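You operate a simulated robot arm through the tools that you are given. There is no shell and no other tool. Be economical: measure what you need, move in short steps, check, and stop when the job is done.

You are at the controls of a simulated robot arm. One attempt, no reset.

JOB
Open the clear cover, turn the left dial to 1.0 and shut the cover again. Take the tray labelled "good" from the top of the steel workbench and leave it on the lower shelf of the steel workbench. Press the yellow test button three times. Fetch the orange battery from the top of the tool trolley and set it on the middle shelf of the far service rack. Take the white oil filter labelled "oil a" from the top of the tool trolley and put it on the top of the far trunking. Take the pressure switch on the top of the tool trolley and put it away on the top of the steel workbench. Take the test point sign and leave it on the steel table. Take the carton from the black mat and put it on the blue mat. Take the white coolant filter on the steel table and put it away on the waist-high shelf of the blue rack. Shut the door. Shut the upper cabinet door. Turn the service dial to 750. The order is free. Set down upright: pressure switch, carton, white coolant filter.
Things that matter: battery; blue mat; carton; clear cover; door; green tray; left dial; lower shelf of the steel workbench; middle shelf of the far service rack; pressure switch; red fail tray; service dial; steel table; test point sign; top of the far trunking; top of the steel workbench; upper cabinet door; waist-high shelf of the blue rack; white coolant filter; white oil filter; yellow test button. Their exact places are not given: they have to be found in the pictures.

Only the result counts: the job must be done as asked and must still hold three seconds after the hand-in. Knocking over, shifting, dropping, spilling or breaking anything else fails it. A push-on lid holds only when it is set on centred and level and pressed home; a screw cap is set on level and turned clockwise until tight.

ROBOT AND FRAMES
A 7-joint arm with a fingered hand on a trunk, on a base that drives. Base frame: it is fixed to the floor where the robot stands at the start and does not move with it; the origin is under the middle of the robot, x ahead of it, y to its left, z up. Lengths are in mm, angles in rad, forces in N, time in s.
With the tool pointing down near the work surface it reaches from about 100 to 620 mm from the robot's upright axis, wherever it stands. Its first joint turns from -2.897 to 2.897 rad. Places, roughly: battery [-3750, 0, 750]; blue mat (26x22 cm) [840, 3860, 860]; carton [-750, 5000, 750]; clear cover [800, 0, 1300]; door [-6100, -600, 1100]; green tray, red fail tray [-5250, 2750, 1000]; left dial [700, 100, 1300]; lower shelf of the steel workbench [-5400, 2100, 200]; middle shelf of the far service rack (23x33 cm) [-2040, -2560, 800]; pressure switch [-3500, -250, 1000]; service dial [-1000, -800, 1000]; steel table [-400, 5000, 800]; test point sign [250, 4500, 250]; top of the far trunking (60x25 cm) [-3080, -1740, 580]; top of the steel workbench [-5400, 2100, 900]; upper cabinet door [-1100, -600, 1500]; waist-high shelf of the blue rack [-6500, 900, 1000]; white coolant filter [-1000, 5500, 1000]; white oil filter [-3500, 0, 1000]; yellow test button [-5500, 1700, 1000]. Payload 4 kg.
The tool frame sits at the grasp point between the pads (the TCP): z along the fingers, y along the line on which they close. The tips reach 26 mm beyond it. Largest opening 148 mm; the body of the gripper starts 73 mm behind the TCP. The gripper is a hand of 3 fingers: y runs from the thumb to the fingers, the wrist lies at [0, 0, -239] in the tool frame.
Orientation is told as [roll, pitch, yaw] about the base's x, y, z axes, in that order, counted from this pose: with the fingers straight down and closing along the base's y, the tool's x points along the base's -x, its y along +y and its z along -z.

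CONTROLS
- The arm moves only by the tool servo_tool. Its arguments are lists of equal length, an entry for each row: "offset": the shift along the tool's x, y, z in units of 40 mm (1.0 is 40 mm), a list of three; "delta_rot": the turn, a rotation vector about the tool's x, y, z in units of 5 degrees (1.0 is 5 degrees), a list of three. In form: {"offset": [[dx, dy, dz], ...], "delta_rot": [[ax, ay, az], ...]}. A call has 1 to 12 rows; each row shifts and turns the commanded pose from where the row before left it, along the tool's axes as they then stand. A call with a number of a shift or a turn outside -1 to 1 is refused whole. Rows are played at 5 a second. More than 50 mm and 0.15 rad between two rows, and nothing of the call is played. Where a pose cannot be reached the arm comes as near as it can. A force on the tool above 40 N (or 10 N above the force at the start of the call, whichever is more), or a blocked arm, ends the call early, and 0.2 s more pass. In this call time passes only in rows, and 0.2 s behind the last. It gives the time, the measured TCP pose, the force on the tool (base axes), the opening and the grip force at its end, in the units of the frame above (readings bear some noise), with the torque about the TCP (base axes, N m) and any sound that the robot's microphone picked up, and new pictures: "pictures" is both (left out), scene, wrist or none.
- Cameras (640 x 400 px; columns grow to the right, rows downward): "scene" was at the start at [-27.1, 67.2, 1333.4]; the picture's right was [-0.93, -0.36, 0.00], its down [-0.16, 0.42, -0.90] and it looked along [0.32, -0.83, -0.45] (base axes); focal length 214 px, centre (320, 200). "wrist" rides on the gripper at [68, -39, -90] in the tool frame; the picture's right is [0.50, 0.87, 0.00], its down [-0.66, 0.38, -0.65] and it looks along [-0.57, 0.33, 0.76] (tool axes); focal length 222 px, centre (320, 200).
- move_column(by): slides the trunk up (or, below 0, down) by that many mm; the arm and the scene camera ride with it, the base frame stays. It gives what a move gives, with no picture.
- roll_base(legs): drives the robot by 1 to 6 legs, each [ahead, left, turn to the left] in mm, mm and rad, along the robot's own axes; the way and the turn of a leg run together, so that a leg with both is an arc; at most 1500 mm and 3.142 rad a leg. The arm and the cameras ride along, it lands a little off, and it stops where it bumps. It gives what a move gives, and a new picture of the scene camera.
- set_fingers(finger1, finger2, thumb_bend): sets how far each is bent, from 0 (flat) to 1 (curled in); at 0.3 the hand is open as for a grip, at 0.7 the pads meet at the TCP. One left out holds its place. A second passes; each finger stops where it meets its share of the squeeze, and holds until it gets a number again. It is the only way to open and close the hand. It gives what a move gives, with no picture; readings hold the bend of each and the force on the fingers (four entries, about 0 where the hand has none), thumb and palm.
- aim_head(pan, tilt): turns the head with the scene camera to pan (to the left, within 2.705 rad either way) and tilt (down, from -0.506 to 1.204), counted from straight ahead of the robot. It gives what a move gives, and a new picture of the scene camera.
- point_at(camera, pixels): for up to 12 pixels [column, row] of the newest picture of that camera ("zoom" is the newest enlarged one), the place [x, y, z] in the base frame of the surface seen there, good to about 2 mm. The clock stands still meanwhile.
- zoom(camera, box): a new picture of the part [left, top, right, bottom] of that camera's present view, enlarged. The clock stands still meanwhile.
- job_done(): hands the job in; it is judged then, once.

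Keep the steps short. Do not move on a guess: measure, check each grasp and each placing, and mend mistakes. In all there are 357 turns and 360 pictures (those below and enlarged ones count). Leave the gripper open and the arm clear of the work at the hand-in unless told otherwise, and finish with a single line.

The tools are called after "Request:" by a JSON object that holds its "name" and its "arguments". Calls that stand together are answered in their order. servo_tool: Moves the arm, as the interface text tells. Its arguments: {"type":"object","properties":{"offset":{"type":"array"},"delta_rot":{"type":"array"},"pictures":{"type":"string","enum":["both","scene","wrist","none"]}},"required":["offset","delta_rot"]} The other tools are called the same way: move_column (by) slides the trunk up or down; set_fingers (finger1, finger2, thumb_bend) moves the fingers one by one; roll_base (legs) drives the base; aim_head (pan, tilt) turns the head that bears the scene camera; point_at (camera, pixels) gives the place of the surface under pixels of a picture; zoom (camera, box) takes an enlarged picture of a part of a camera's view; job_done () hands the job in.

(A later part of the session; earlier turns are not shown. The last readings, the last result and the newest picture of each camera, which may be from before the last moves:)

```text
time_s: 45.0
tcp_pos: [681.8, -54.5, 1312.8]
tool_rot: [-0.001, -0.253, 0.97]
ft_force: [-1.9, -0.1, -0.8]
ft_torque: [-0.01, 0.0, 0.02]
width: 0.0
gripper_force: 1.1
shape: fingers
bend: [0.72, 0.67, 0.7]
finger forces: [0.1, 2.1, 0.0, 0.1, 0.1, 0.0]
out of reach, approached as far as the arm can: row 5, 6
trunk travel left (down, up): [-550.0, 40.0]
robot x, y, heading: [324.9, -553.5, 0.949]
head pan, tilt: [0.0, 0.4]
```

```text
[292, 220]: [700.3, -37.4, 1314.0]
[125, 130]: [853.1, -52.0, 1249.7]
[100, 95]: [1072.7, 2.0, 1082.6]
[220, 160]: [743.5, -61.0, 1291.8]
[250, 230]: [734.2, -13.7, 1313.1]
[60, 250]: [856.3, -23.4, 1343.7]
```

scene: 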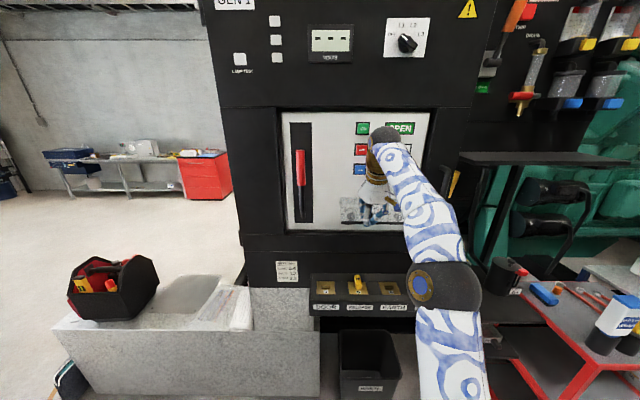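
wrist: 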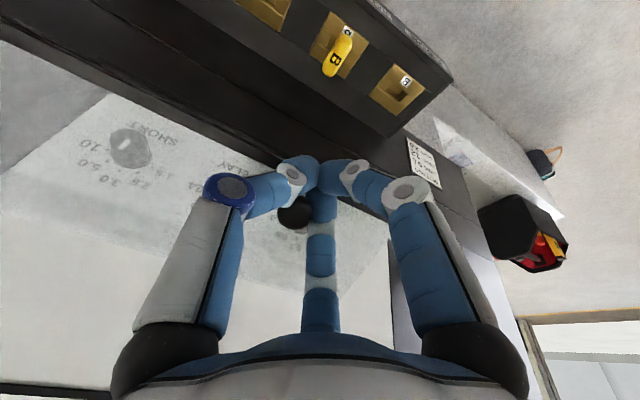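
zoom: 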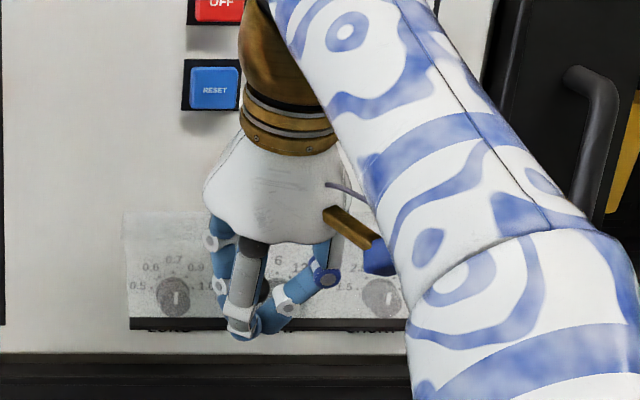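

The cover is about 60° open, hinge at the panel at z≈1303. I retract the hand outward to see whether the cover stays by itself.

Request:
{"name": "servo_tool", "arguments": {"offset": [[0.5, 0, 0], [0.5, 0, 0], [0.5, 0, 0]], "delta_rot": [[0, 0, 0], [0, 0, 0], [0, 0, 0]]}}

Request:
{"name": "zoom", "arguments": {"camera": "scene", "box": [320, 150, 448, 240]}}

```text
time_s: 45.8
tcp_pos: [647.4, -105.7, 1298.5]
tool_rot: [-0.002, -0.258, 0.967]
ft_force: [-0.3, 0.2, 0.4]
ft_torque: [-0.01, -0.01, -0.05]
width: 0.0
gripper_force: 0.1
shape: fingers
bend: [0.72, 0.71, 0.7]
finger forces: [0.0, 0.0, 0.1, 0.0, 0.0, 0.0]
trunk travel left (down, up): [-550.0, 40.0]
robot x, y, heading: [328.6, -551.6, 0.954]
head pan, tilt: [0.0, 0.4]
```

scene: 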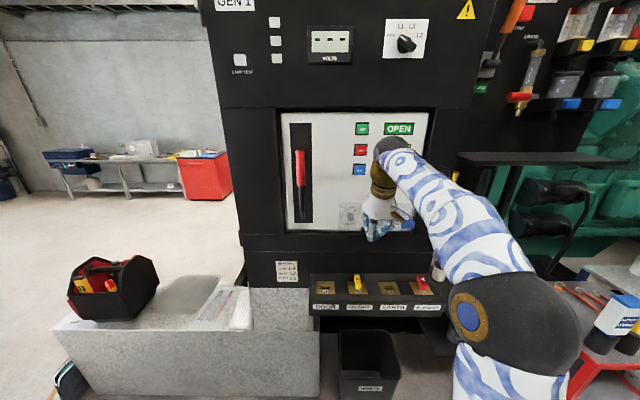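
wrist: 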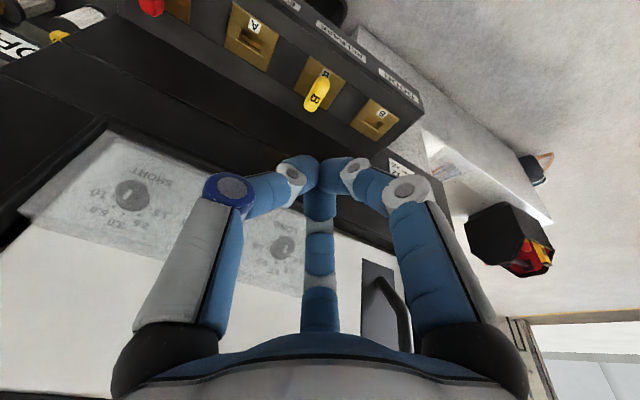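

```text
4.44 times, centred on (384, 195) of scene
```

zoom: 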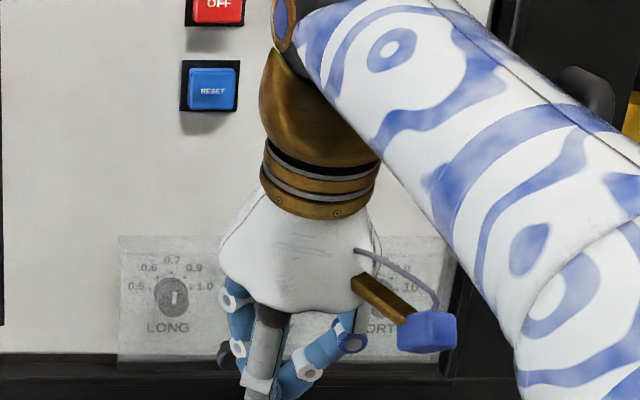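

It falls shut under gravity, so it must go past 90°. The limit was horizontal reach with the tool down (613 mm from the axis), so I pull the arm in and drive 120 mm closer.

Request:
{"name": "servo_tool", "arguments": {"offset": [[1, 0, 0], [1, 0, 0], [1, 0, 0]], "delta_rot": [[0, 0, 0], [0, 0, 0], [0, 0, 0]], "pictures": "none"}}

Request:
{"name": "roll_base", "arguments": {"legs": [[120, 0, 0.012]]}}

Request:
{"name": "servo_tool", "arguments": {"offset": [[0, 0, 0], [0, 0, 0], [0, 0, 0], [0, 0, 0], [0, 0, 0], [0, 0, 0], [0, 0, 0], [0, 0, 0], [0, 0, 0], [0, 0, 0], [0, 0, 0], [0, 0, 0]], "delta_rot": [[0, -1, 0], [0, -1, 0], [0, -1, 0], [0, -1, 0], [0, -1, 0], [0, -1, 0], [0, -1, 0], [0, -1, 0], [0, -1, 0], [0, -1, 0], [0, -1, 0], [0, -1, 0]], "pictures": "none"}}

```text
time_s: 46.6
tcp_pos: [581.0, -198.9, 1268.4]
tool_rot: [-0.001, -0.258, 0.967]
ft_force: [0.1, 0.0, -0.2]
ft_torque: [0.0, 0.02, 0.01]
width: 0.0
gripper_force: 0.0
shape: fingers
bend: [0.72, 0.71, 0.7]
finger forces: [0.0, 0.0, 0.1, 0.0, 0.0, 0.0]
trunk travel left (down, up): [-550.0, 40.0]
robot x, y, heading: [325.1, -553.9, 0.951]
head pan, tilt: [0.0, 0.4]
```

```text
time_s: 47.8
tcp_pos: [646.9, -95.6, 1268.9]
tool_rot: [-0.003, -0.257, 0.979]
ft_force: [0.4, 0.0, -0.3]
ft_torque: [-0.01, 0.02, -0.01]
width: 0.0
gripper_force: 0.1
shape: fingers
bend: [0.72, 0.71, 0.7]
finger forces: [0.1, 0.0, 0.0, 0.1, 0.0, 0.1]
trunk travel left (down, up): [-550.0, 40.0]
robot x, y, heading: [397.5, -455.6, 0.961]
head pan, tilt: [0.0, 0.4]
```

scene: 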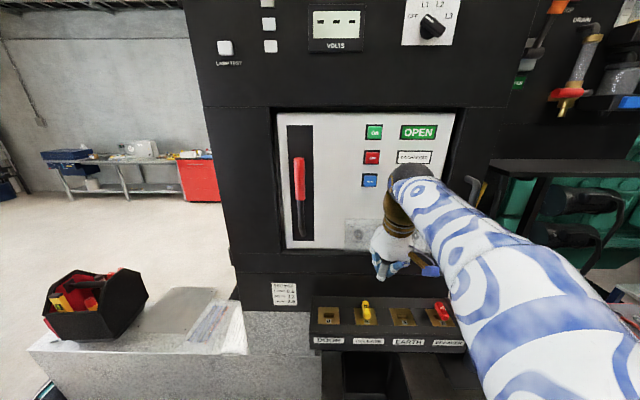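

```text
time_s: 50.4
tcp_pos: [645.8, -96.7, 1267.7]
tool_rot: [-0.006, -1.305, 0.988]
ft_force: [0.2, 0.7, 0.1]
ft_torque: [-0.01, -0.03, 0.03]
width: 0.0
gripper_force: 0.1
shape: fingers
bend: [0.72, 0.71, 0.7]
finger forces: [0.0, 0.0, 0.0, 0.0, 0.1, 0.0]
trunk travel left (down, up): [-550.0, 40.0]
robot x, y, heading: [393.8, -455.6, 0.963]
head pan, tilt: [0.0, 0.4]
```

Request:
{"name": "set_fingers", "arguments": {"finger1": 0.5, "finger2": 0.5, "thumb_bend": 0.5}}

Request:
{"name": "servo_tool", "arguments": {"offset": [[0.2, -0.18, 0.3], [0.06, 0, 0.4], [0, 0, 0.5], [0, 0, 0.5], [0, 0, 0.5], [0, 0, 0.5]], "delta_rot": [[0.2, 0, 0], [0, 0, 0], [0, 0, 0], [0, 0, 0], [0, 0, 0], [0, 0, 0]], "pictures": "wrist"}}

```text
time_s: 51.4
tcp_pos: [646.0, -95.6, 1268.1]
tool_rot: [-0.006, -1.303, 0.987]
ft_force: [-0.3, -0.1, 0.4]
ft_torque: [-0.01, 0.04, -0.01]
width: 61.6
gripper_force: 0.0
shape: fingers
bend: [0.5, 0.5, 0.5]
finger forces: [0.1, 0.0, 0.0, 0.0, 0.0, 0.0]
trunk travel left (down, up): [-550.0, 40.0]
robot x, y, heading: [397.3, -451.9, 0.971]
head pan, tilt: [0.0, 0.4]
```

```text
time_s: 52.8
tcp_pos: [709.6, -19.4, 1230.3]
tool_rot: [-0.025, -1.304, 0.988]
ft_force: [-2.9, -4.2, 0.8]
ft_torque: [0.13, -0.09, 0.13]
width: 61.8
gripper_force: 2.3
shape: fingers
bend: [0.5, 0.51, 0.5]
finger forces: [0.0, 4.6, 0.0, 0.0, 0.1, 0.1]
trunk travel left (down, up): [-550.0, 40.0]
robot x, y, heading: [396.5, -457.5, 0.967]
head pan, tilt: [0.0, 0.4]
```

wrist: 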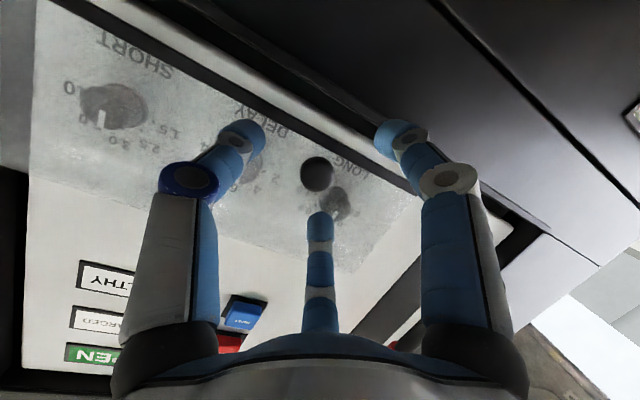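

Request:
{"name": "set_fingers", "arguments": {"finger1": 0.72, "finger2": 0.72, "thumb_bend": 0.72}}

Request:
{"name": "zoom", "arguments": {"camera": "wrist", "box": [160, 60, 480, 260]}}

```text
time_s: 53.8
tcp_pos: [710.0, -18.3, 1229.8]
tool_rot: [-0.023, -1.304, 0.985]
ft_force: [1.9, -0.5, 1.4]
ft_torque: [0.01, 0.0, -0.05]
width: 11.0
gripper_force: 10.0
shape: fingers
bend: [0.66, 0.64, 0.67]
finger forces: [4.9, 6.5, 0.0, 0.0, 8.4, 0.1]
trunk travel left (down, up): [-550.0, 40.0]
robot x, y, heading: [397.8, -455.1, 0.965]
head pan, tilt: [0.0, 0.4]
```

```text
2.00 times, centred on (320, 160) of wrist
```

zoom: 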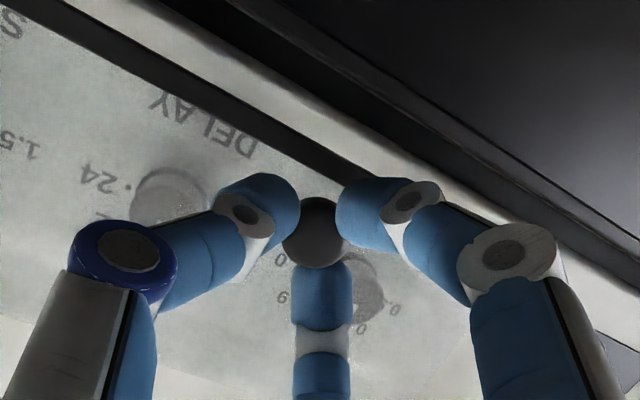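

Good grip. Arc of 60° (centre at the hinge).

Request:
{"name": "servo_tool", "arguments": {"offset": [[-0.136, 0, -0.201], [-0.136, 0, -0.201], [-0.136, 0, -0.201], [-0.136, 0, -0.201], [-0.136, 0, -0.201], [-0.136, 0, -0.201], [-0.136, 0, -0.201], [-0.136, 0, -0.201], [-0.136, 0, -0.201], [-0.136, 0, -0.201], [-0.136, 0, -0.201], [-0.136, 0, -0.201]], "delta_rot": [[0, 1, 0], [0, 1, 0], [0, 1, 0], [0, 1, 0], [0, 1, 0], [0, 1, 0], [0, 1, 0], [0, 1, 0], [0, 1, 0], [0, 1, 0], [0, 1, 0], [0, 1, 0]]}}

```text
time_s: 56.4
tcp_pos: [694.2, -38.9, 1337.5]
tool_rot: [-0.007, -0.256, 0.967]
ft_force: [-1.1, -4.9, -0.6]
ft_torque: [-0.08, 0.04, -0.04]
width: 12.3
gripper_force: 9.1
shape: fingers
bend: [0.64, 0.66, 0.67]
finger forces: [6.7, 5.1, 0.0, 0.1, 7.6, 0.0]
trunk travel left (down, up): [-550.0, 40.0]
robot x, y, heading: [397.6, -453.6, 0.967]
head pan, tilt: [0.0, 0.4]
```

scene: 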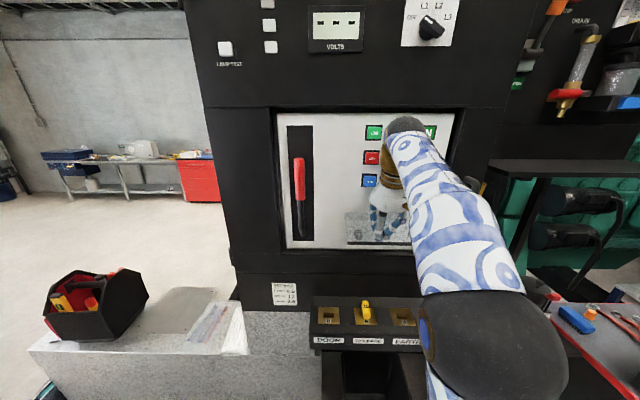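
wrist: 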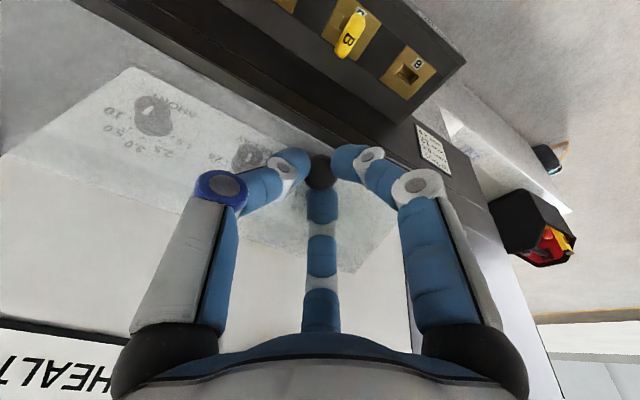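

Request:
{"name": "servo_tool", "arguments": {"offset": [[-0.136, 0, -0.201], [-0.136, 0, -0.201], [-0.136, 0, -0.201], [-0.136, 0, -0.201], [-0.136, 0, -0.201]], "delta_rot": [[0, 1, 0], [0, 1, 0], [0, 1, 0], [0, 1, 0], [0, 1, 0]], "pictures": "wrist"}}

```text
time_s: 57.6
tcp_pos: [657.3, -76.1, 1325.5]
tool_rot: [-0.005, 0.121, 0.96]
ft_force: [0.2, -0.9, 0.4]
ft_torque: [-0.02, 0.0, 0.03]
width: 0.0
gripper_force: 0.1
shape: fingers
bend: [0.71, 0.71, 0.71]
finger forces: [0.0, 0.1, 0.0, 0.0, 0.0, 0.0]
out of reach, approached as far as the arm can: row 3, 4, 5
trunk travel left (down, up): [-550.0, 40.0]
robot x, y, heading: [396.0, -452.9, 0.965]
head pan, tilt: [0.0, 0.4]
```

wrist: 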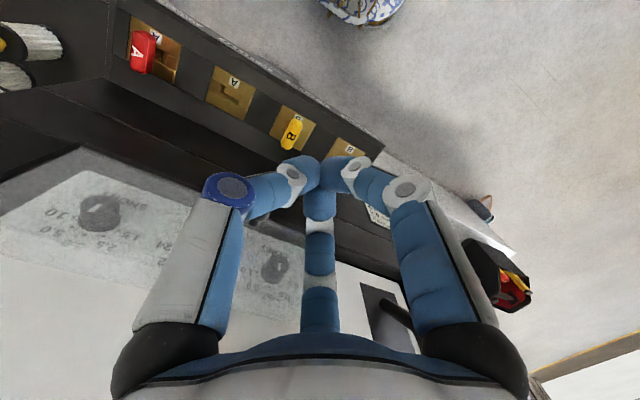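

It slipped again at the height limit. I need to be ~70 mm closer with the trunk at the top. Check the floor clearance first.

Request:
{"name": "aim_head", "arguments": {"pan": 0.15, "tilt": 1.15}}

Request:
{"name": "point_at", "arguments": {"camera": "scene", "pixels": [[320, 200], [320, 100], [250, 120], [400, 120], [320, 300], [250, 330], [200, 380], [450, 330]]}}

```text
time_s: 58.7
tcp_pos: [657.3, -76.4, 1326.2]
tool_rot: [-0.005, 0.119, 0.958]
ft_force: [0.7, -0.5, 0.2]
ft_torque: [0.01, -0.01, -0.04]
width: 0.3
gripper_force: 0.0
shape: fingers
bend: [0.71, 0.71, 0.71]
finger forces: [0.0, 0.0, 0.1, 0.1, 0.1, 0.0]
trunk travel left (down, up): [-550.0, 40.0]
robot x, y, heading: [394.9, -454.2, 0.97]
head pan, tilt: [0.15, 1.15]
```

scene: 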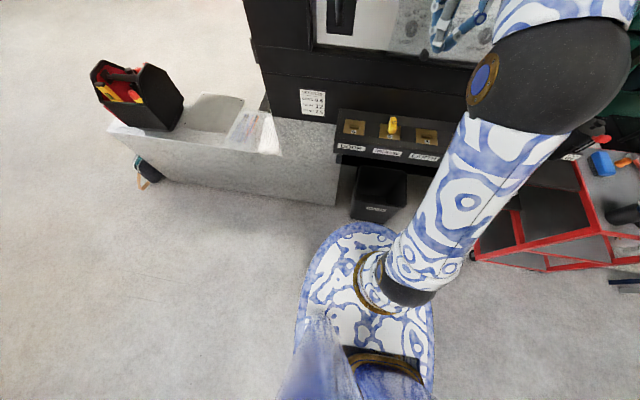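

```text
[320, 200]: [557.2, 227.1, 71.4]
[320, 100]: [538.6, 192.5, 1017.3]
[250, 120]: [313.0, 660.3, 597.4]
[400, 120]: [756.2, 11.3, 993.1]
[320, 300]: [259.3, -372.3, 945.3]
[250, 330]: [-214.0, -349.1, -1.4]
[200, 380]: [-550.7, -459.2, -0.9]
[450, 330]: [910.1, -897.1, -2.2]
```

Request:
{"name": "point_at", "arguments": {"camera": "scene", "pixels": [[365, 230], [345, 222], [312, 262], [335, 240], [430, 345], [372, 212], [380, 172], [350, 215], [400, 228], [425, 168], [300, 300]]}}

```text
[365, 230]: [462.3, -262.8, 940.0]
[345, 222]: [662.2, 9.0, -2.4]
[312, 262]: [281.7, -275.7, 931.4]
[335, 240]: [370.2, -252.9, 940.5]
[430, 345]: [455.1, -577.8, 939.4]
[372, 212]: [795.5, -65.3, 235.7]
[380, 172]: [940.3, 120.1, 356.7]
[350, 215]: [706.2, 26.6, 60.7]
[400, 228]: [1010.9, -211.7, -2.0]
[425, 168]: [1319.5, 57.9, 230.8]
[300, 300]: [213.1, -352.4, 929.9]
```

Clear: bin and ledge are >550 mm away, the body's radius is about 200 mm. Pull back the arm, drive 90 mm closer, trunk up 40.

Request:
{"name": "servo_tool", "arguments": {"offset": [[1, 0, 0], [1, 0, 0], [0.5, 0, 0]], "delta_rot": [[0, -1, 0], [0, -1, 0], [0, -1, 0]], "pictures": "none"}}

Request:
{"name": "roll_base", "arguments": {"legs": [[90, 0, 0]]}}

Request:
{"name": "move_column", "arguments": {"by": 35}}

Request:
{"name": "set_fingers", "arguments": {"finger1": 0.5, "finger2": 0.5, "thumb_bend": 0.5}}

Request:
{"name": "servo_tool", "arguments": {"offset": [[0, 0, 0], [0, 0, 0], [0, 0, 0], [0, 0, 0], [0, 0, 0], [0, 0, 0], [0, 0, 0], [0, 0, 0], [0, 0, 0], [0, 0, 0], [0, 0, 0]], "delta_rot": [[0, -1, 0], [0, -1, 0], [0, -1, 0], [0, -1, 0], [0, -1, 0], [0, -1, 0], [0, -1, 0], [0, -1, 0], [0, -1, 0], [0, -1, 0], [0, -1, 0]], "pictures": "none"}}

Request:
{"name": "aim_head", "arguments": {"pan": 0.1, "tilt": 0.5}}

```text
time_s: 59.5
tcp_pos: [600.9, -159.3, 1330.9]
tool_rot: [-0.004, -0.138, 0.962]
ft_force: [-0.1, 0.2, -0.5]
ft_torque: [0.0, -0.01, -0.02]
width: 0.0
gripper_force: 0.0
shape: fingers
bend: [0.71, 0.71, 0.71]
finger forces: [0.0, 0.0, 0.0, 0.0, 0.0, 0.1]
trunk travel left (down, up): [-550.0, 40.0]
robot x, y, heading: [398.5, -454.6, 0.966]
head pan, tilt: [0.15, 1.15]
```

```text
time_s: 60.6
tcp_pos: [654.2, -83.0, 1329.9]
tool_rot: [-0.004, -0.136, 0.963]
ft_force: [0.3, 0.8, -0.3]
ft_torque: [-0.04, 0.0, -0.03]
width: 0.1
gripper_force: 0.0
shape: fingers
bend: [0.71, 0.71, 0.71]
finger forces: [0.0, 0.0, 0.1, 0.1, 0.1, 0.0]
trunk travel left (down, up): [-550.0, 40.0]
robot x, y, heading: [450.5, -379.4, 0.961]
head pan, tilt: [0.15, 1.15]
```

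scene: 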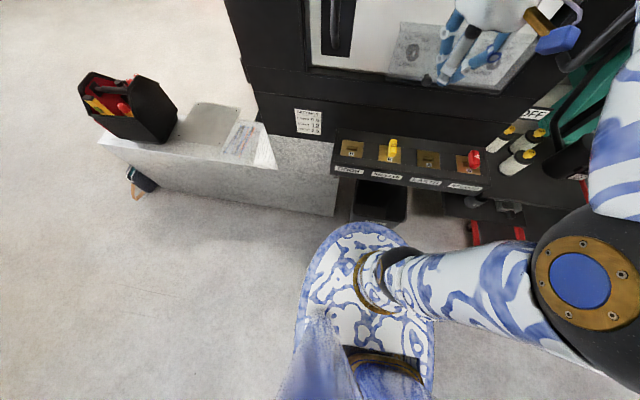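

```text
time_s: 61.4
tcp_pos: [653.0, -86.0, 1366.2]
tool_rot: [-0.005, -0.136, 0.962]
ft_force: [0.2, -0.9, -0.7]
ft_torque: [0.02, 0.04, -0.02]
width: 0.1
gripper_force: 0.1
shape: fingers
bend: [0.71, 0.71, 0.71]
finger forces: [0.0, 0.0, 0.1, 0.1, 0.1, 0.1]
trunk travel left (down, up): [-585.0, 5.0]
robot x, y, heading: [449.4, -377.2, 0.962]
head pan, tilt: [0.15, 1.15]
```

```text
time_s: 62.4
tcp_pos: [653.7, -84.0, 1366.5]
tool_rot: [-0.004, -0.138, 0.964]
ft_force: [0.2, -0.3, 0.8]
ft_torque: [-0.03, 0.01, 0.01]
width: 61.5
gripper_force: 0.0
shape: fingers
bend: [0.5, 0.5, 0.5]
finger forces: [0.0, 0.0, 0.0, 0.0, 0.0, 0.1]
trunk travel left (down, up): [-585.0, 5.0]
robot x, y, heading: [448.8, -377.6, 0.962]
head pan, tilt: [0.15, 1.15]
```

```text
time_s: 65.0
tcp_pos: [661.8, -64.4, 1333.9]
tool_rot: [-0.046, -0.996, 1.001]
ft_force: [0.3, -0.3, -0.2]
ft_torque: [0.02, -0.02, 0.05]
width: 61.8
gripper_force: 0.1
shape: fingers
bend: [0.5, 0.5, 0.5]
finger forces: [0.1, 0.0, 0.0, 0.0, 0.0, 0.0]
trunk travel left (down, up): [-585.0, 5.0]
robot x, y, heading: [446.6, -380.4, 0.965]
head pan, tilt: [0.15, 1.15]
stopped in row 11: the arm was blocked; the commanded pose is now the measured one
```

```text
time_s: 66.0
tcp_pos: [661.7, -64.5, 1334.6]
tool_rot: [-0.043, -0.995, 1.0]
ft_force: [-0.1, -0.5, 0.1]
ft_torque: [-0.02, -0.01, -0.01]
width: 61.8
gripper_force: 0.1
shape: fingers
bend: [0.5, 0.5, 0.5]
finger forces: [0.1, 0.0, 0.0, 0.0, 0.0, 0.1]
trunk travel left (down, up): [-585.0, 5.0]
robot x, y, heading: [448.4, -374.0, 0.969]
head pan, tilt: [0.099, 0.499]
```

scene: 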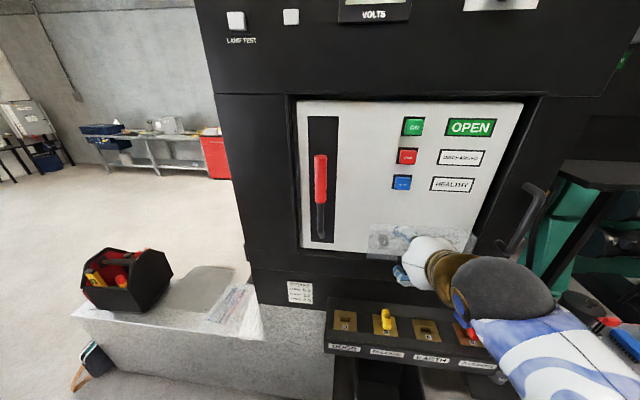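

Arm at α≈33° below horizontal, enough. Now go to the knob: right 13 mm, down and in.

Request:
{"name": "servo_tool", "arguments": {"offset": [[0.5, -0.16, 0], [0.5, -0.17, 0.2], [0.07, 0, 0.45], [0, 0, 0.45], [0, 0, 0.45], [0, 0, 0.45], [0, 0, 0.45]], "delta_rot": [[0.36, 0, 0.23], [0, 0, 0], [0, 0, 0], [0, 0, 0], [0, 0, 0], [0, 0, 0], [0, 0, 0]], "pictures": "wrist"}}

```text
time_s: 67.6
tcp_pos: [708.4, -27.8, 1249.7]
tool_rot: [-0.042, -1.007, 0.96]
ft_force: [-1.9, -1.1, -0.4]
ft_torque: [0.0, 0.0, 0.03]
width: 61.7
gripper_force: 0.5
shape: fingers
bend: [0.5, 0.51, 0.5]
finger forces: [0.0, 1.4, 0.1, 0.0, 0.0, 0.0]
trunk travel left (down, up): [-585.0, 5.0]
robot x, y, heading: [444.7, -379.8, 0.963]
head pan, tilt: [0.099, 0.499]
```

wrist: 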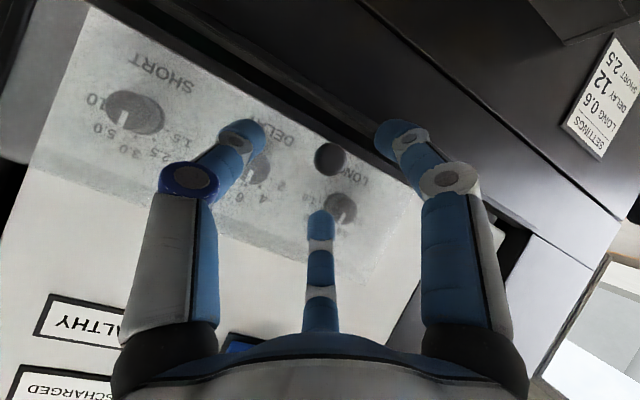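

Request:
{"name": "servo_tool", "arguments": {"offset": [[0.38, 0.12, 0.2]], "delta_rot": [[0, 0, 0]], "pictures": "none"}}

Request:
{"name": "set_fingers", "arguments": {"finger1": 0.74, "finger2": 0.74, "thumb_bend": 0.74}}

Request:
{"name": "zoom", "arguments": {"camera": "wrist", "box": [160, 60, 480, 260]}}

```text
time_s: 68.0
tcp_pos: [704.5, -26.1, 1233.0]
tool_rot: [-0.041, -1.007, 0.957]
ft_force: [-1.3, -0.9, -0.2]
ft_torque: [0.05, 0.03, 0.02]
width: 62.0
gripper_force: 0.6
shape: fingers
bend: [0.5, 0.51, 0.5]
finger forces: [0.1, 1.3, 0.0, 0.1, 0.1, 0.1]
trunk travel left (down, up): [-585.0, 5.0]
robot x, y, heading: [447.8, -380.0, 0.967]
head pan, tilt: [0.099, 0.499]
```

```text
time_s: 69.0
tcp_pos: [705.3, -24.5, 1233.7]
tool_rot: [-0.041, -1.006, 0.961]
ft_force: [-2.2, 5.7, 7.0]
ft_torque: [0.26, -0.09, 0.15]
width: 0.0
gripper_force: 4.1
shape: fingers
bend: [0.72, 0.63, 0.72]
finger forces: [0.0, 8.5, 0.1, 0.0, 0.1, 0.1]
trunk travel left (down, up): [-585.0, 5.0]
robot x, y, heading: [447.9, -378.5, 0.967]
head pan, tilt: [0.099, 0.499]
```

```text
2.00 times, centred on (320, 160) of wrist
```

zoom: 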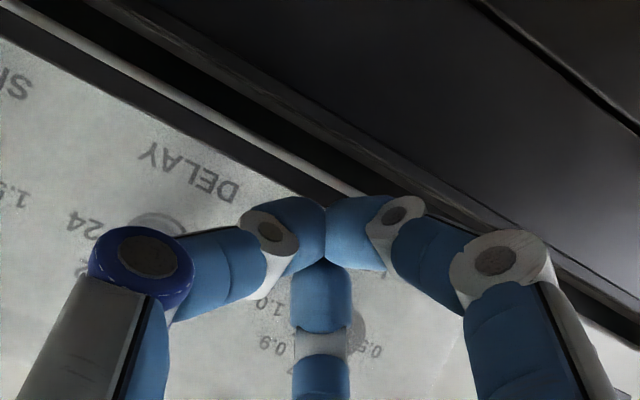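

Missed: the upper finger touched the pane and held the hand off. Open with that finger kept bent, go in 14 mm more and 4 mm up.

Request:
{"name": "set_fingers", "arguments": {"finger1": 0.52, "finger2": 0.52, "thumb_bend": 0.52}}

Request:
{"name": "servo_tool", "arguments": {"offset": [[0.1, 0, -0.5], [-0.2, 0, 0]], "delta_rot": [[0, 0, 0], [0, 0, 0]], "pictures": "none"}}

Request:
{"name": "set_fingers", "arguments": {"finger1": 0.52, "finger2": 0.6, "thumb_bend": 0.52}}

Request:
{"name": "zoom", "arguments": {"camera": "wrist", "box": [160, 60, 480, 260]}}

```text
time_s: 70.0
tcp_pos: [706.2, -25.3, 1232.1]
tool_rot: [-0.041, -1.005, 0.96]
ft_force: [-0.2, -0.6, 1.0]
ft_torque: [-0.02, -0.03, 0.01]
width: 55.1
gripper_force: 0.1
shape: fingers
bend: [0.52, 0.52, 0.52]
finger forces: [0.0, 0.1, 0.1, 0.0, 0.0, 0.0]
trunk travel left (down, up): [-585.0, 5.0]
robot x, y, heading: [451.5, -379.8, 0.962]
head pan, tilt: [0.099, 0.499]
```

```text
time_s: 70.6
tcp_pos: [696.4, -36.9, 1246.4]
tool_rot: [-0.041, -1.004, 0.96]
ft_force: [0.0, 0.1, 0.2]
ft_torque: [-0.01, -0.02, 0.01]
width: 55.2
gripper_force: 0.0
shape: fingers
bend: [0.52, 0.52, 0.52]
finger forces: [0.0, 0.0, 0.0, 0.0, 0.1, 0.0]
trunk travel left (down, up): [-585.0, 5.0]
robot x, y, heading: [450.0, -378.5, 0.965]
head pan, tilt: [0.099, 0.499]
```

```text
time_s: 71.6
tcp_pos: [695.5, -37.4, 1246.8]
tool_rot: [-0.044, -1.005, 0.961]
ft_force: [-0.6, 1.1, -0.5]
ft_torque: [-0.02, -0.03, 0.01]
width: 55.3
gripper_force: 0.1
shape: fingers
bend: [0.52, 0.6, 0.52]
finger forces: [0.0, 0.0, 0.1, 0.0, 0.0, 0.0]
trunk travel left (down, up): [-585.0, 5.0]
robot x, y, heading: [451.5, -379.7, 0.964]
head pan, tilt: [0.099, 0.499]
```

```text
2.00 times, centred on (320, 160) of wrist
```

zoom: 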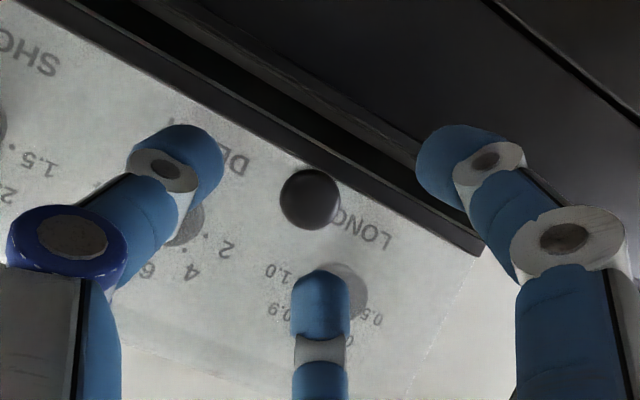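

Request:
{"name": "servo_tool", "arguments": {"offset": [[-0.1, 0, 0.38], [-0.1, 0, 0.38]], "delta_rot": [[0, 0, 0], [0, 0, 0]], "pictures": "none"}}

Request:
{"name": "zoom", "arguments": {"camera": "wrist", "box": [160, 60, 480, 260]}}

```text
time_s: 72.2
tcp_pos: [714.2, -15.5, 1237.8]
tool_rot: [-0.043, -1.004, 0.961]
ft_force: [-1.8, -1.3, -0.5]
ft_torque: [-0.04, 0.01, 0.03]
width: 55.1
gripper_force: 1.9
shape: fingers
bend: [0.52, 0.62, 0.52]
finger forces: [0.0, 3.0, 0.1, 0.0, 0.0, 0.0]
trunk travel left (down, up): [-585.0, 5.0]
robot x, y, heading: [448.2, -384.1, 0.966]
head pan, tilt: [0.099, 0.499]
```

```text
2.00 times, centred on (320, 160) of wrist
```

zoom: 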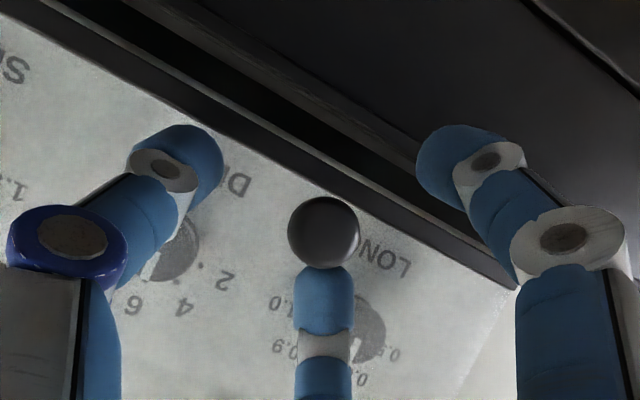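

Knob now sits between the fingers. Close.

Request:
{"name": "set_fingers", "arguments": {"finger1": 0.74, "finger2": 0.7, "thumb_bend": 0.74}}

Request:
{"name": "zoom", "arguments": {"camera": "wrist", "box": [160, 60, 480, 260]}}

```text
time_s: 73.2
tcp_pos: [715.8, -13.9, 1236.6]
tool_rot: [-0.04, -1.007, 0.96]
ft_force: [2.8, -0.9, 0.2]
ft_torque: [-0.05, -0.04, -0.05]
width: 12.7
gripper_force: 10.3
shape: fingers
bend: [0.65, 0.65, 0.68]
finger forces: [7.8, 4.6, 0.1, 0.1, 9.4, 0.1]
trunk travel left (down, up): [-585.0, 5.0]
robot x, y, heading: [449.1, -378.2, 0.967]
head pan, tilt: [0.099, 0.499]
```

```text
2.00 times, centred on (320, 160) of wrist
```

zoom: 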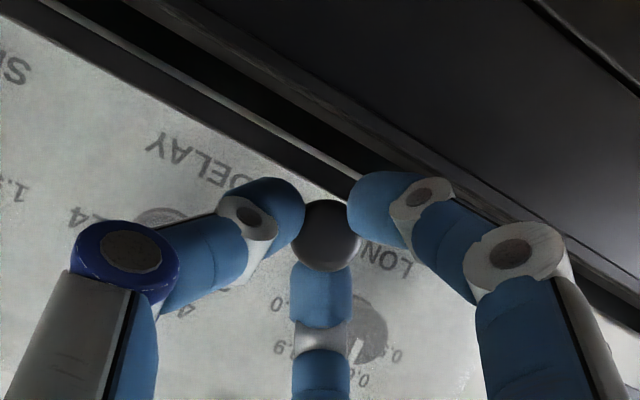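

Firm grip. Arc with 60° of cover motion, turning the tool only 0.7 as much.

Request:
{"name": "servo_tool", "arguments": {"offset": [[-0.076, 0, -0.211], [-0.082, 0, -0.209], [-0.087, 0, -0.206], [-0.0925, 0, -0.204], [-0.098, 0, -0.201], [-0.103, 0, -0.199], [-0.108, 0, -0.196], [-0.113, 0, -0.193], [-0.118, 0, -0.19], [-0.123, 0, -0.187], [-0.128, 0, -0.184], [-0.133, 0, -0.18]], "delta_rot": [[0, 0.7, 0], [0, 0.7, 0], [0, 0.7, 0], [0, 0.7, 0], [0, 0.7, 0], [0, 0.7, 0], [0, 0.7, 0], [0, 0.7, 0], [0, 0.7, 0], [0, 0.7, 0], [0, 0.7, 0], [0, 0.7, 0]], "pictures": "wrist"}}

```text
time_s: 75.8
tcp_pos: [700.2, -27.8, 1338.0]
tool_rot: [-0.023, -0.274, 0.933]
ft_force: [-4.3, -5.5, -0.1]
ft_torque: [-0.2, 0.16, 0.03]
width: 14.6
gripper_force: 10.2
shape: fingers
bend: [0.6, 0.7, 0.72]
finger forces: [12.3, 0.1, 0.0, 0.0, 8.4, 0.0]
trunk travel left (down, up): [-585.0, 5.0]
robot x, y, heading: [447.3, -383.9, 0.966]
head pan, tilt: [0.099, 0.499]
```

wrist: 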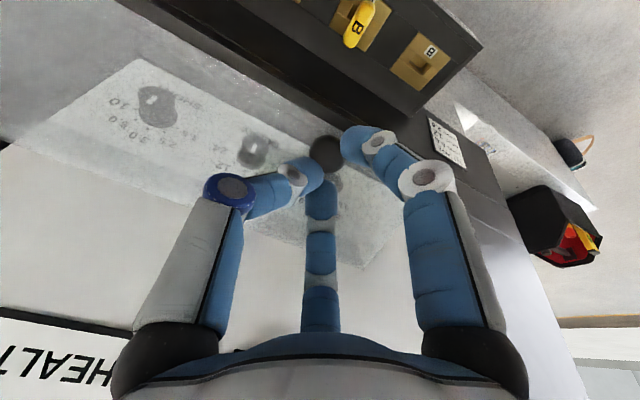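

Held by finger1 and thumb; tighten finger2 and thumb, then continue.

Request:
{"name": "set_fingers", "arguments": {"finger1": 0.78, "finger2": 0.78, "thumb_bend": 0.78}}

Request:
{"name": "servo_tool", "arguments": {"offset": [[-0.138, 0, -0.177], [-0.142, 0, -0.173], [-0.147, 0, -0.169], [-0.151, 0, -0.165], [-0.155, 0, -0.161], [-0.16, 0, -0.157]], "delta_rot": [[0, 0.7, 0], [0, 0.7, 0], [0, 0.7, 0], [0, 0.7, 0], [0, 0.7, 0], [0, 0.7, 0]], "pictures": "both"}}

```text
time_s: 76.8
tcp_pos: [701.8, -27.1, 1338.7]
tool_rot: [-0.022, -0.273, 0.93]
ft_force: [-2.2, 2.6, -1.1]
ft_torque: [0.06, 0.12, 0.04]
width: 13.2
gripper_force: 13.0
shape: fingers
bend: [0.61, 0.75, 0.74]
finger forces: [7.6, 0.1, 0.1, 0.0, 16.9, 0.1]
trunk travel left (down, up): [-585.0, 5.0]
robot x, y, heading: [448.4, -383.2, 0.969]
head pan, tilt: [0.099, 0.499]
```

```text
time_s: 78.2
tcp_pos: [716.5, -8.5, 1375.5]
tool_rot: [-0.024, 0.032, 0.923]
ft_force: [0.3, -0.3, -0.2]
ft_torque: [0.0, -0.03, -0.02]
width: 0.1
gripper_force: 0.0
shape: fingers
bend: [0.68, 0.75, 0.74]
finger forces: [0.0, 0.1, 0.0, 0.0, 0.0, 0.1]
out of reach, approached as far as the arm can: row 6
trunk travel left (down, up): [-585.0, 5.0]
robot x, y, heading: [447.0, -377.0, 0.964]
head pan, tilt: [0.099, 0.499]
```

scene: 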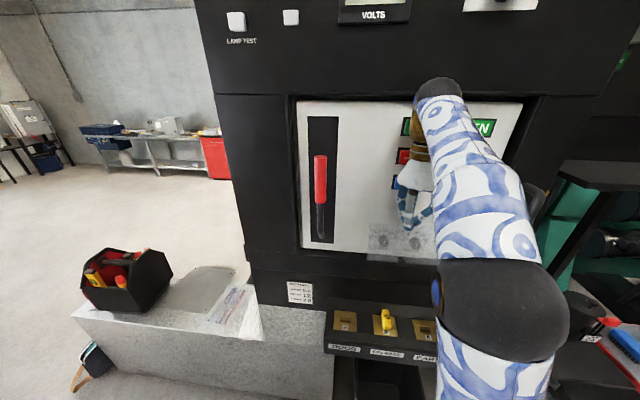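
wrist: 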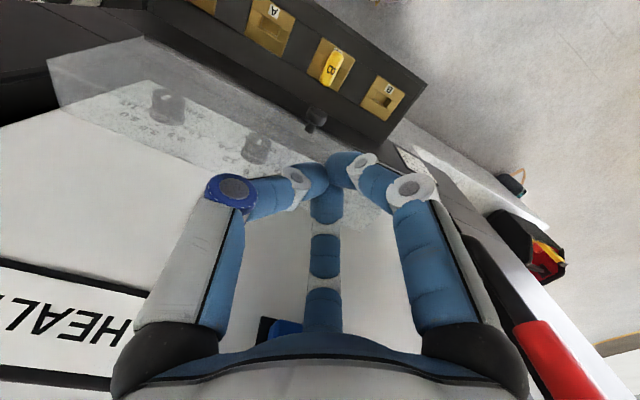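

The knob grip slips near 90°, and the cover drops each time. New plan: hook the cover from below. Its bottom is open, so one finger (the lower one) can reach behind the pane's bottom edge, pull out and up, and the hand then goes under the cover to the dial. First retreat: arm back, base back 150 mm, trunk down.

Request:
{"name": "servo_tool", "arguments": {"offset": [[1, 0, 0], [1, 0, 0], [1, 0, 0]], "delta_rot": [[0, 0, 0], [0, 0, 0], [0, 0, 0]], "pictures": "none"}}

Request:
{"name": "roll_base", "arguments": {"legs": [[-160, 0, 0]]}}

Request:
{"name": "move_column", "arguments": {"by": -120}}

Request:
{"name": "servo_tool", "arguments": {"offset": [[0, 0, 0], [0, 0, 0], [0, 0, 0], [0, 0, 0], [0, 0, 0], [0, 0, 0], [0, 0, 0], [0, 0, 0], [0, 0, 0], [0, 0, 0], [0, 0, 0], [0, 0, 0]], "delta_rot": [[0, -1, 0], [0, -1, 0], [0, -1, 0], [0, -1, 0], [0, -1, 0], [0, -1, 0], [0, -1, 0], [0, -1, 0], [0, -1, 0], [0, -1, 0], [0, -1, 0], [0, -1, 0]], "pictures": "none"}}

Request:
{"name": "servo_tool", "arguments": {"offset": [[0, 0, 0], [0, 0, 0], [0, 0, 0], [0, 0, 0], [0, 0, 0], [0, 0, 0]], "delta_rot": [[0, -1, 0], [0, -1, 0], [0, -1, 0], [0, -1, 0], [0, -1, 0], [0, -1, 0]], "pictures": "none"}}

Request:
{"name": "servo_tool", "arguments": {"offset": [[0, 0, 0], [0, 0, 0], [0, 0, 0], [0, 0, 0], [0, 0, 0], [0, 0, 0]], "delta_rot": [[0, 0, -1], [0, 0, -1], [0, 0, -1], [0, 0, -1], [0, 0, -1], [0, 0, -1]], "pictures": "both"}}

```text
time_s: 79.0
tcp_pos: [641.7, -103.7, 1380.4]
tool_rot: [-0.024, 0.031, 0.925]
ft_force: [0.2, 0.3, -0.1]
ft_torque: [-0.01, 0.0, -0.01]
width: 0.1
gripper_force: 0.2
shape: fingers
bend: [0.68, 0.75, 0.74]
finger forces: [0.1, 0.0, 0.1, 0.0, 0.0, 0.0]
trunk travel left (down, up): [-585.0, 5.0]
robot x, y, heading: [449.1, -377.2, 0.968]
head pan, tilt: [0.099, 0.499]
```

```text
time_s: 80.5
tcp_pos: [548.5, -236.2, 1381.1]
tool_rot: [-0.023, 0.031, 0.927]
ft_force: [-0.6, 0.4, 0.0]
ft_torque: [-0.01, 0.02, 0.02]
width: 0.1
gripper_force: 0.1
shape: fingers
bend: [0.68, 0.75, 0.74]
finger forces: [0.1, 0.0, 0.0, 0.0, 0.1, 0.0]
trunk travel left (down, up): [-585.0, 5.0]
robot x, y, heading: [358.2, -513.1, 0.967]
head pan, tilt: [0.099, 0.499]
```

scene: 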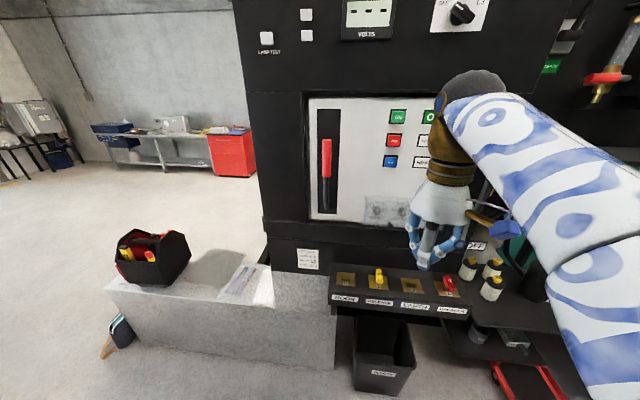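

```text
time_s: 82.0
tcp_pos: [548.6, -235.9, 1260.1]
tool_rot: [-0.021, 0.031, 0.927]
ft_force: [0.4, 0.5, 0.1]
ft_torque: [-0.05, -0.05, -0.02]
width: 0.0
gripper_force: 0.0
shape: fingers
bend: [0.68, 0.75, 0.74]
finger forces: [0.1, 0.0, 0.1, 0.1, 0.0, 0.0]
trunk travel left (down, up): [-465.0, 125.0]
robot x, y, heading: [358.4, -512.4, 0.965]
head pan, tilt: [0.099, 0.499]
```

```text
time_s: 84.4
tcp_pos: [559.4, -202.3, 1211.9]
tool_rot: [-0.101, -0.759, 1.007]
ft_force: [-0.5, -0.5, 0.3]
ft_torque: [0.02, -0.01, -0.03]
width: 0.0
gripper_force: 0.0
shape: fingers
bend: [0.68, 0.75, 0.74]
finger forces: [0.0, 0.1, 0.0, 0.1, 0.1, 0.0]
trunk travel left (down, up): [-465.0, 125.0]
robot x, y, heading: [354.7, -515.4, 0.969]
head pan, tilt: [0.099, 0.499]
stopped in row 12: the arm was blocked; the commanded pose is now the measured one
```

```text
time_s: 85.3
tcp_pos: [564.7, -174.2, 1157.8]
tool_rot: [-0.175, -0.875, 1.107]
ft_force: [-0.1, -0.3, 0.2]
ft_torque: [-0.01, 0.01, 0.01]
width: 0.0
gripper_force: 0.0
shape: fingers
bend: [0.68, 0.75, 0.74]
finger forces: [0.1, 0.0, 0.0, 0.0, 0.0, 0.1]
trunk travel left (down, up): [-465.0, 125.0]
robot x, y, heading: [356.3, -513.8, 0.974]
head pan, tilt: [0.099, 0.499]
stopped in row 4: the arm was blocked; the commanded pose is now the measured one
```

```text
time_s: 86.7
tcp_pos: [563.7, -176.7, 1161.0]
tool_rot: [-0.655, -0.659, 1.783]
ft_force: [0.0, 0.0, -0.3]
ft_torque: [0.0, -0.01, 0.0]
width: 0.0
gripper_force: 0.1
shape: fingers
bend: [0.68, 0.75, 0.74]
finger forces: [0.0, 0.1, 0.0, 0.0, 0.1, 0.0]
trunk travel left (down, up): [-465.0, 125.0]
robot x, y, heading: [356.0, -512.8, 0.968]
head pan, tilt: [0.099, 0.499]
```

scene: 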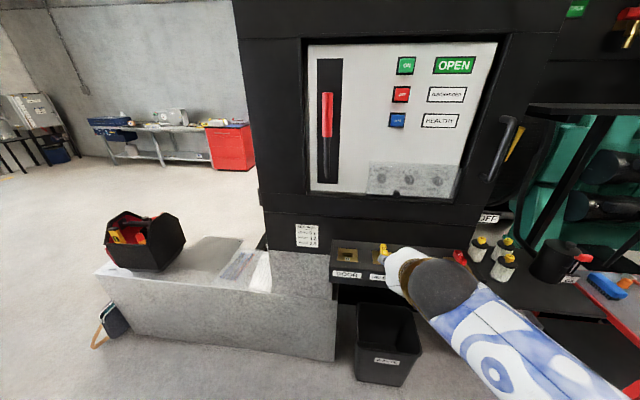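
wrist: 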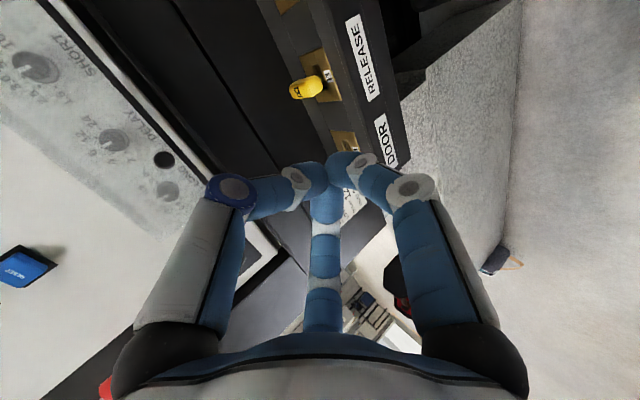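

The joints block when too close in. Extend inward 120 mm first, then raise the tool to level.

Request:
{"name": "servo_tool", "arguments": {"offset": [[-0.315, -0.37, 0.592], [-0.315, -0.37, 0.592], [-0.315, -0.37, 0.592], [-0.315, -0.37, 0.592]], "delta_rot": [[0, 0, 0], [0, 0, 0], [0, 0, 0], [0, 0, 0]], "pictures": "none"}}

Request:
{"name": "servo_tool", "arguments": {"offset": [[0, 0, 0], [0, 0, 0], [0, 0, 0], [0, 0, 0], [0, 0, 0], [0, 0, 0], [0, 0, 0], [0, 0, 0], [0, 0, 0]], "delta_rot": [[0.517, -0.861, 0], [0.517, -0.861, 0], [0.517, -0.861, 0], [0.517, -0.861, 0], [0.517, -0.861, 0], [0.517, -0.861, 0], [0.517, -0.861, 0], [0.517, -0.861, 0], [0.517, -0.861, 0]], "pictures": "wrist"}}

```text
time_s: 87.7
tcp_pos: [654.0, -92.5, 1159.5]
tool_rot: [-0.654, -0.659, 1.779]
ft_force: [0.4, -0.9, -0.3]
ft_torque: [-0.01, 0.03, 0.01]
width: 0.0
gripper_force: 0.0
shape: fingers
bend: [0.68, 0.75, 0.74]
finger forces: [0.0, 0.0, 0.0, 0.0, 0.0, 0.0]
trunk travel left (down, up): [-465.0, 125.0]
robot x, y, heading: [355.3, -514.2, 0.973]
head pan, tilt: [0.099, 0.499]
```

```text
time_s: 89.7
tcp_pos: [662.6, -80.9, 1169.7]
tool_rot: [-1.747, -0.923, 2.683]
ft_force: [0.3, -0.9, 0.2]
ft_torque: [-0.03, -0.04, 0.01]
width: 0.0
gripper_force: 0.0
shape: fingers
bend: [0.68, 0.75, 0.74]
finger forces: [0.0, 0.0, 0.0, 0.1, 0.0, 0.0]
out of reach, approached as far as the arm can: row 8, 9
trunk travel left (down, up): [-465.0, 125.0]
robot x, y, heading: [357.8, -513.4, 0.972]
head pan, tilt: [0.099, 0.499]
```

wrist: 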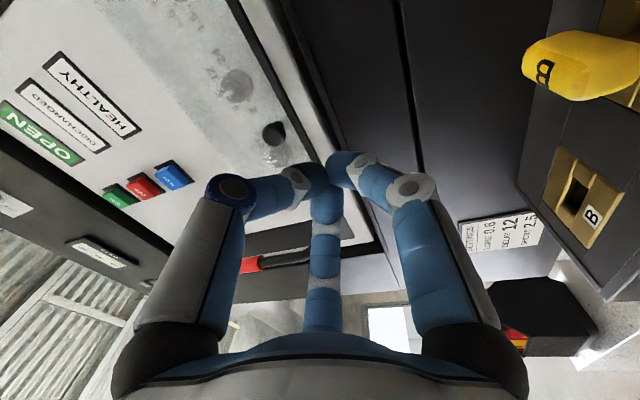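

Now level (6° up), the lower finger is straight below. Curl the other two away and view.

Request:
{"name": "set_fingers", "arguments": {"finger1": 0.55, "finger2": 1.0, "thumb_bend": 1.0}}

Request:
{"name": "zoom", "arguments": {"camera": "wrist", "box": [0, 0, 640, 400]}}

Request:
{"name": "zoom", "arguments": {"camera": "scene", "box": [340, 150, 500, 250]}}

```text
time_s: 90.7
tcp_pos: [661.7, -80.2, 1169.1]
tool_rot: [-1.747, -0.925, 2.683]
ft_force: [0.9, -0.1, 0.1]
ft_torque: [0.01, 0.01, 0.0]
width: 27.8
gripper_force: 0.2
shape: fingers
bend: [0.55, 0.95, 0.92]
finger forces: [0.0, 0.0, 0.0, 0.0, 0.0, 0.0]
trunk travel left (down, up): [-465.0, 125.0]
robot x, y, heading: [356.1, -512.1, 0.969]
head pan, tilt: [0.099, 0.499]
```

```text
1.00 times, centred on (320, 200) of wrist (not enlarged: the box is as wide or as high as the picture)
```

zoom: 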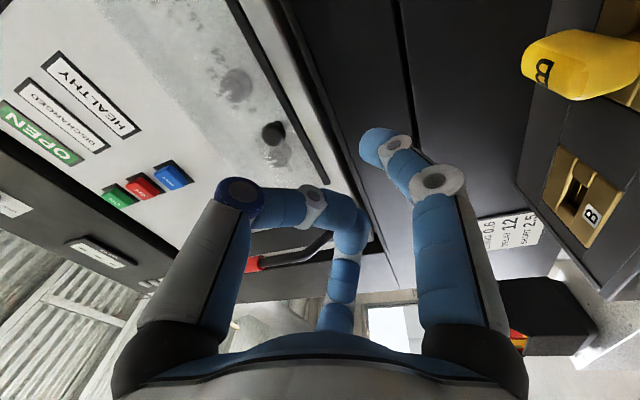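

```text
4.00 times, centred on (420, 200) of scene
```

zoom: 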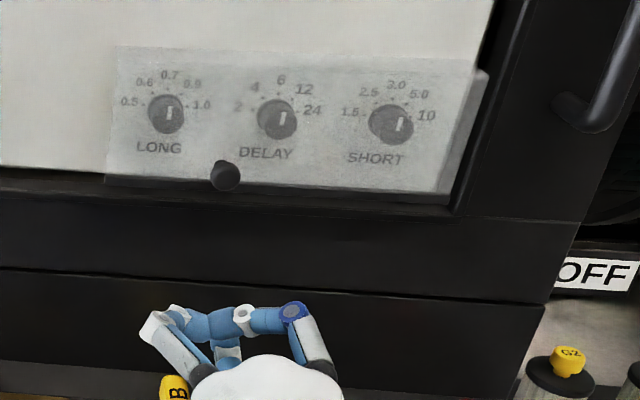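

Request:
{"name": "point_at", "arguments": {"camera": "wrist", "pixels": [[372, 140], [380, 160], [366, 150], [397, 150], [440, 182], [340, 230], [240, 190], [315, 200]]}}

```text
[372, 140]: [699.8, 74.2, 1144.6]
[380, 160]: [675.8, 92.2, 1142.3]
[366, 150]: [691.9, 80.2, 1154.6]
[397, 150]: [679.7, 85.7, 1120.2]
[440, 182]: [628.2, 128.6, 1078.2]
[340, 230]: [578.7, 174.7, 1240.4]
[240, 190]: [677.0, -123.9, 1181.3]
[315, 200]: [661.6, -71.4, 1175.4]
```

Request:
{"name": "zoom", "arguments": {"camera": "wrist", "box": [160, 60, 480, 260]}}

Request:
{"name": "point_at", "arguments": {"camera": "zoom", "pixels": [[430, 160], [440, 190], [415, 180], [475, 180], [550, 240], [160, 250], [310, 280], [390, 300], [230, 145]]}}

```text
2.00 times, centred on (320, 160) of wrist
```

zoom: 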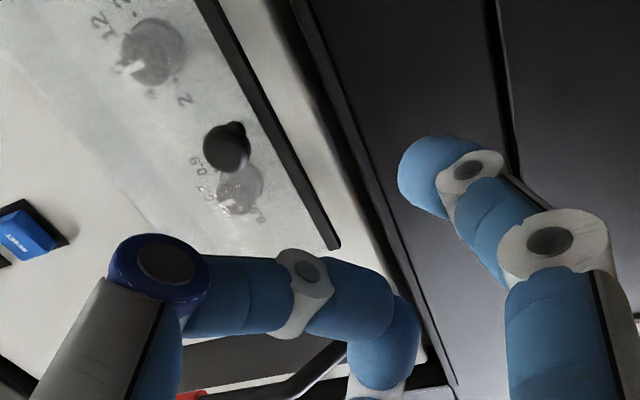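

```text
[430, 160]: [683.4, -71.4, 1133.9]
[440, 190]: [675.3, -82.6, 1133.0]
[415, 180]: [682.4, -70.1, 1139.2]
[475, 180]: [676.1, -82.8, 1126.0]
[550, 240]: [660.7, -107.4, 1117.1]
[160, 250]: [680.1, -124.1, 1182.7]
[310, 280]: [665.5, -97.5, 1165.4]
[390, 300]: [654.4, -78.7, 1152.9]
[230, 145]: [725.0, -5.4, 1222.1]
```

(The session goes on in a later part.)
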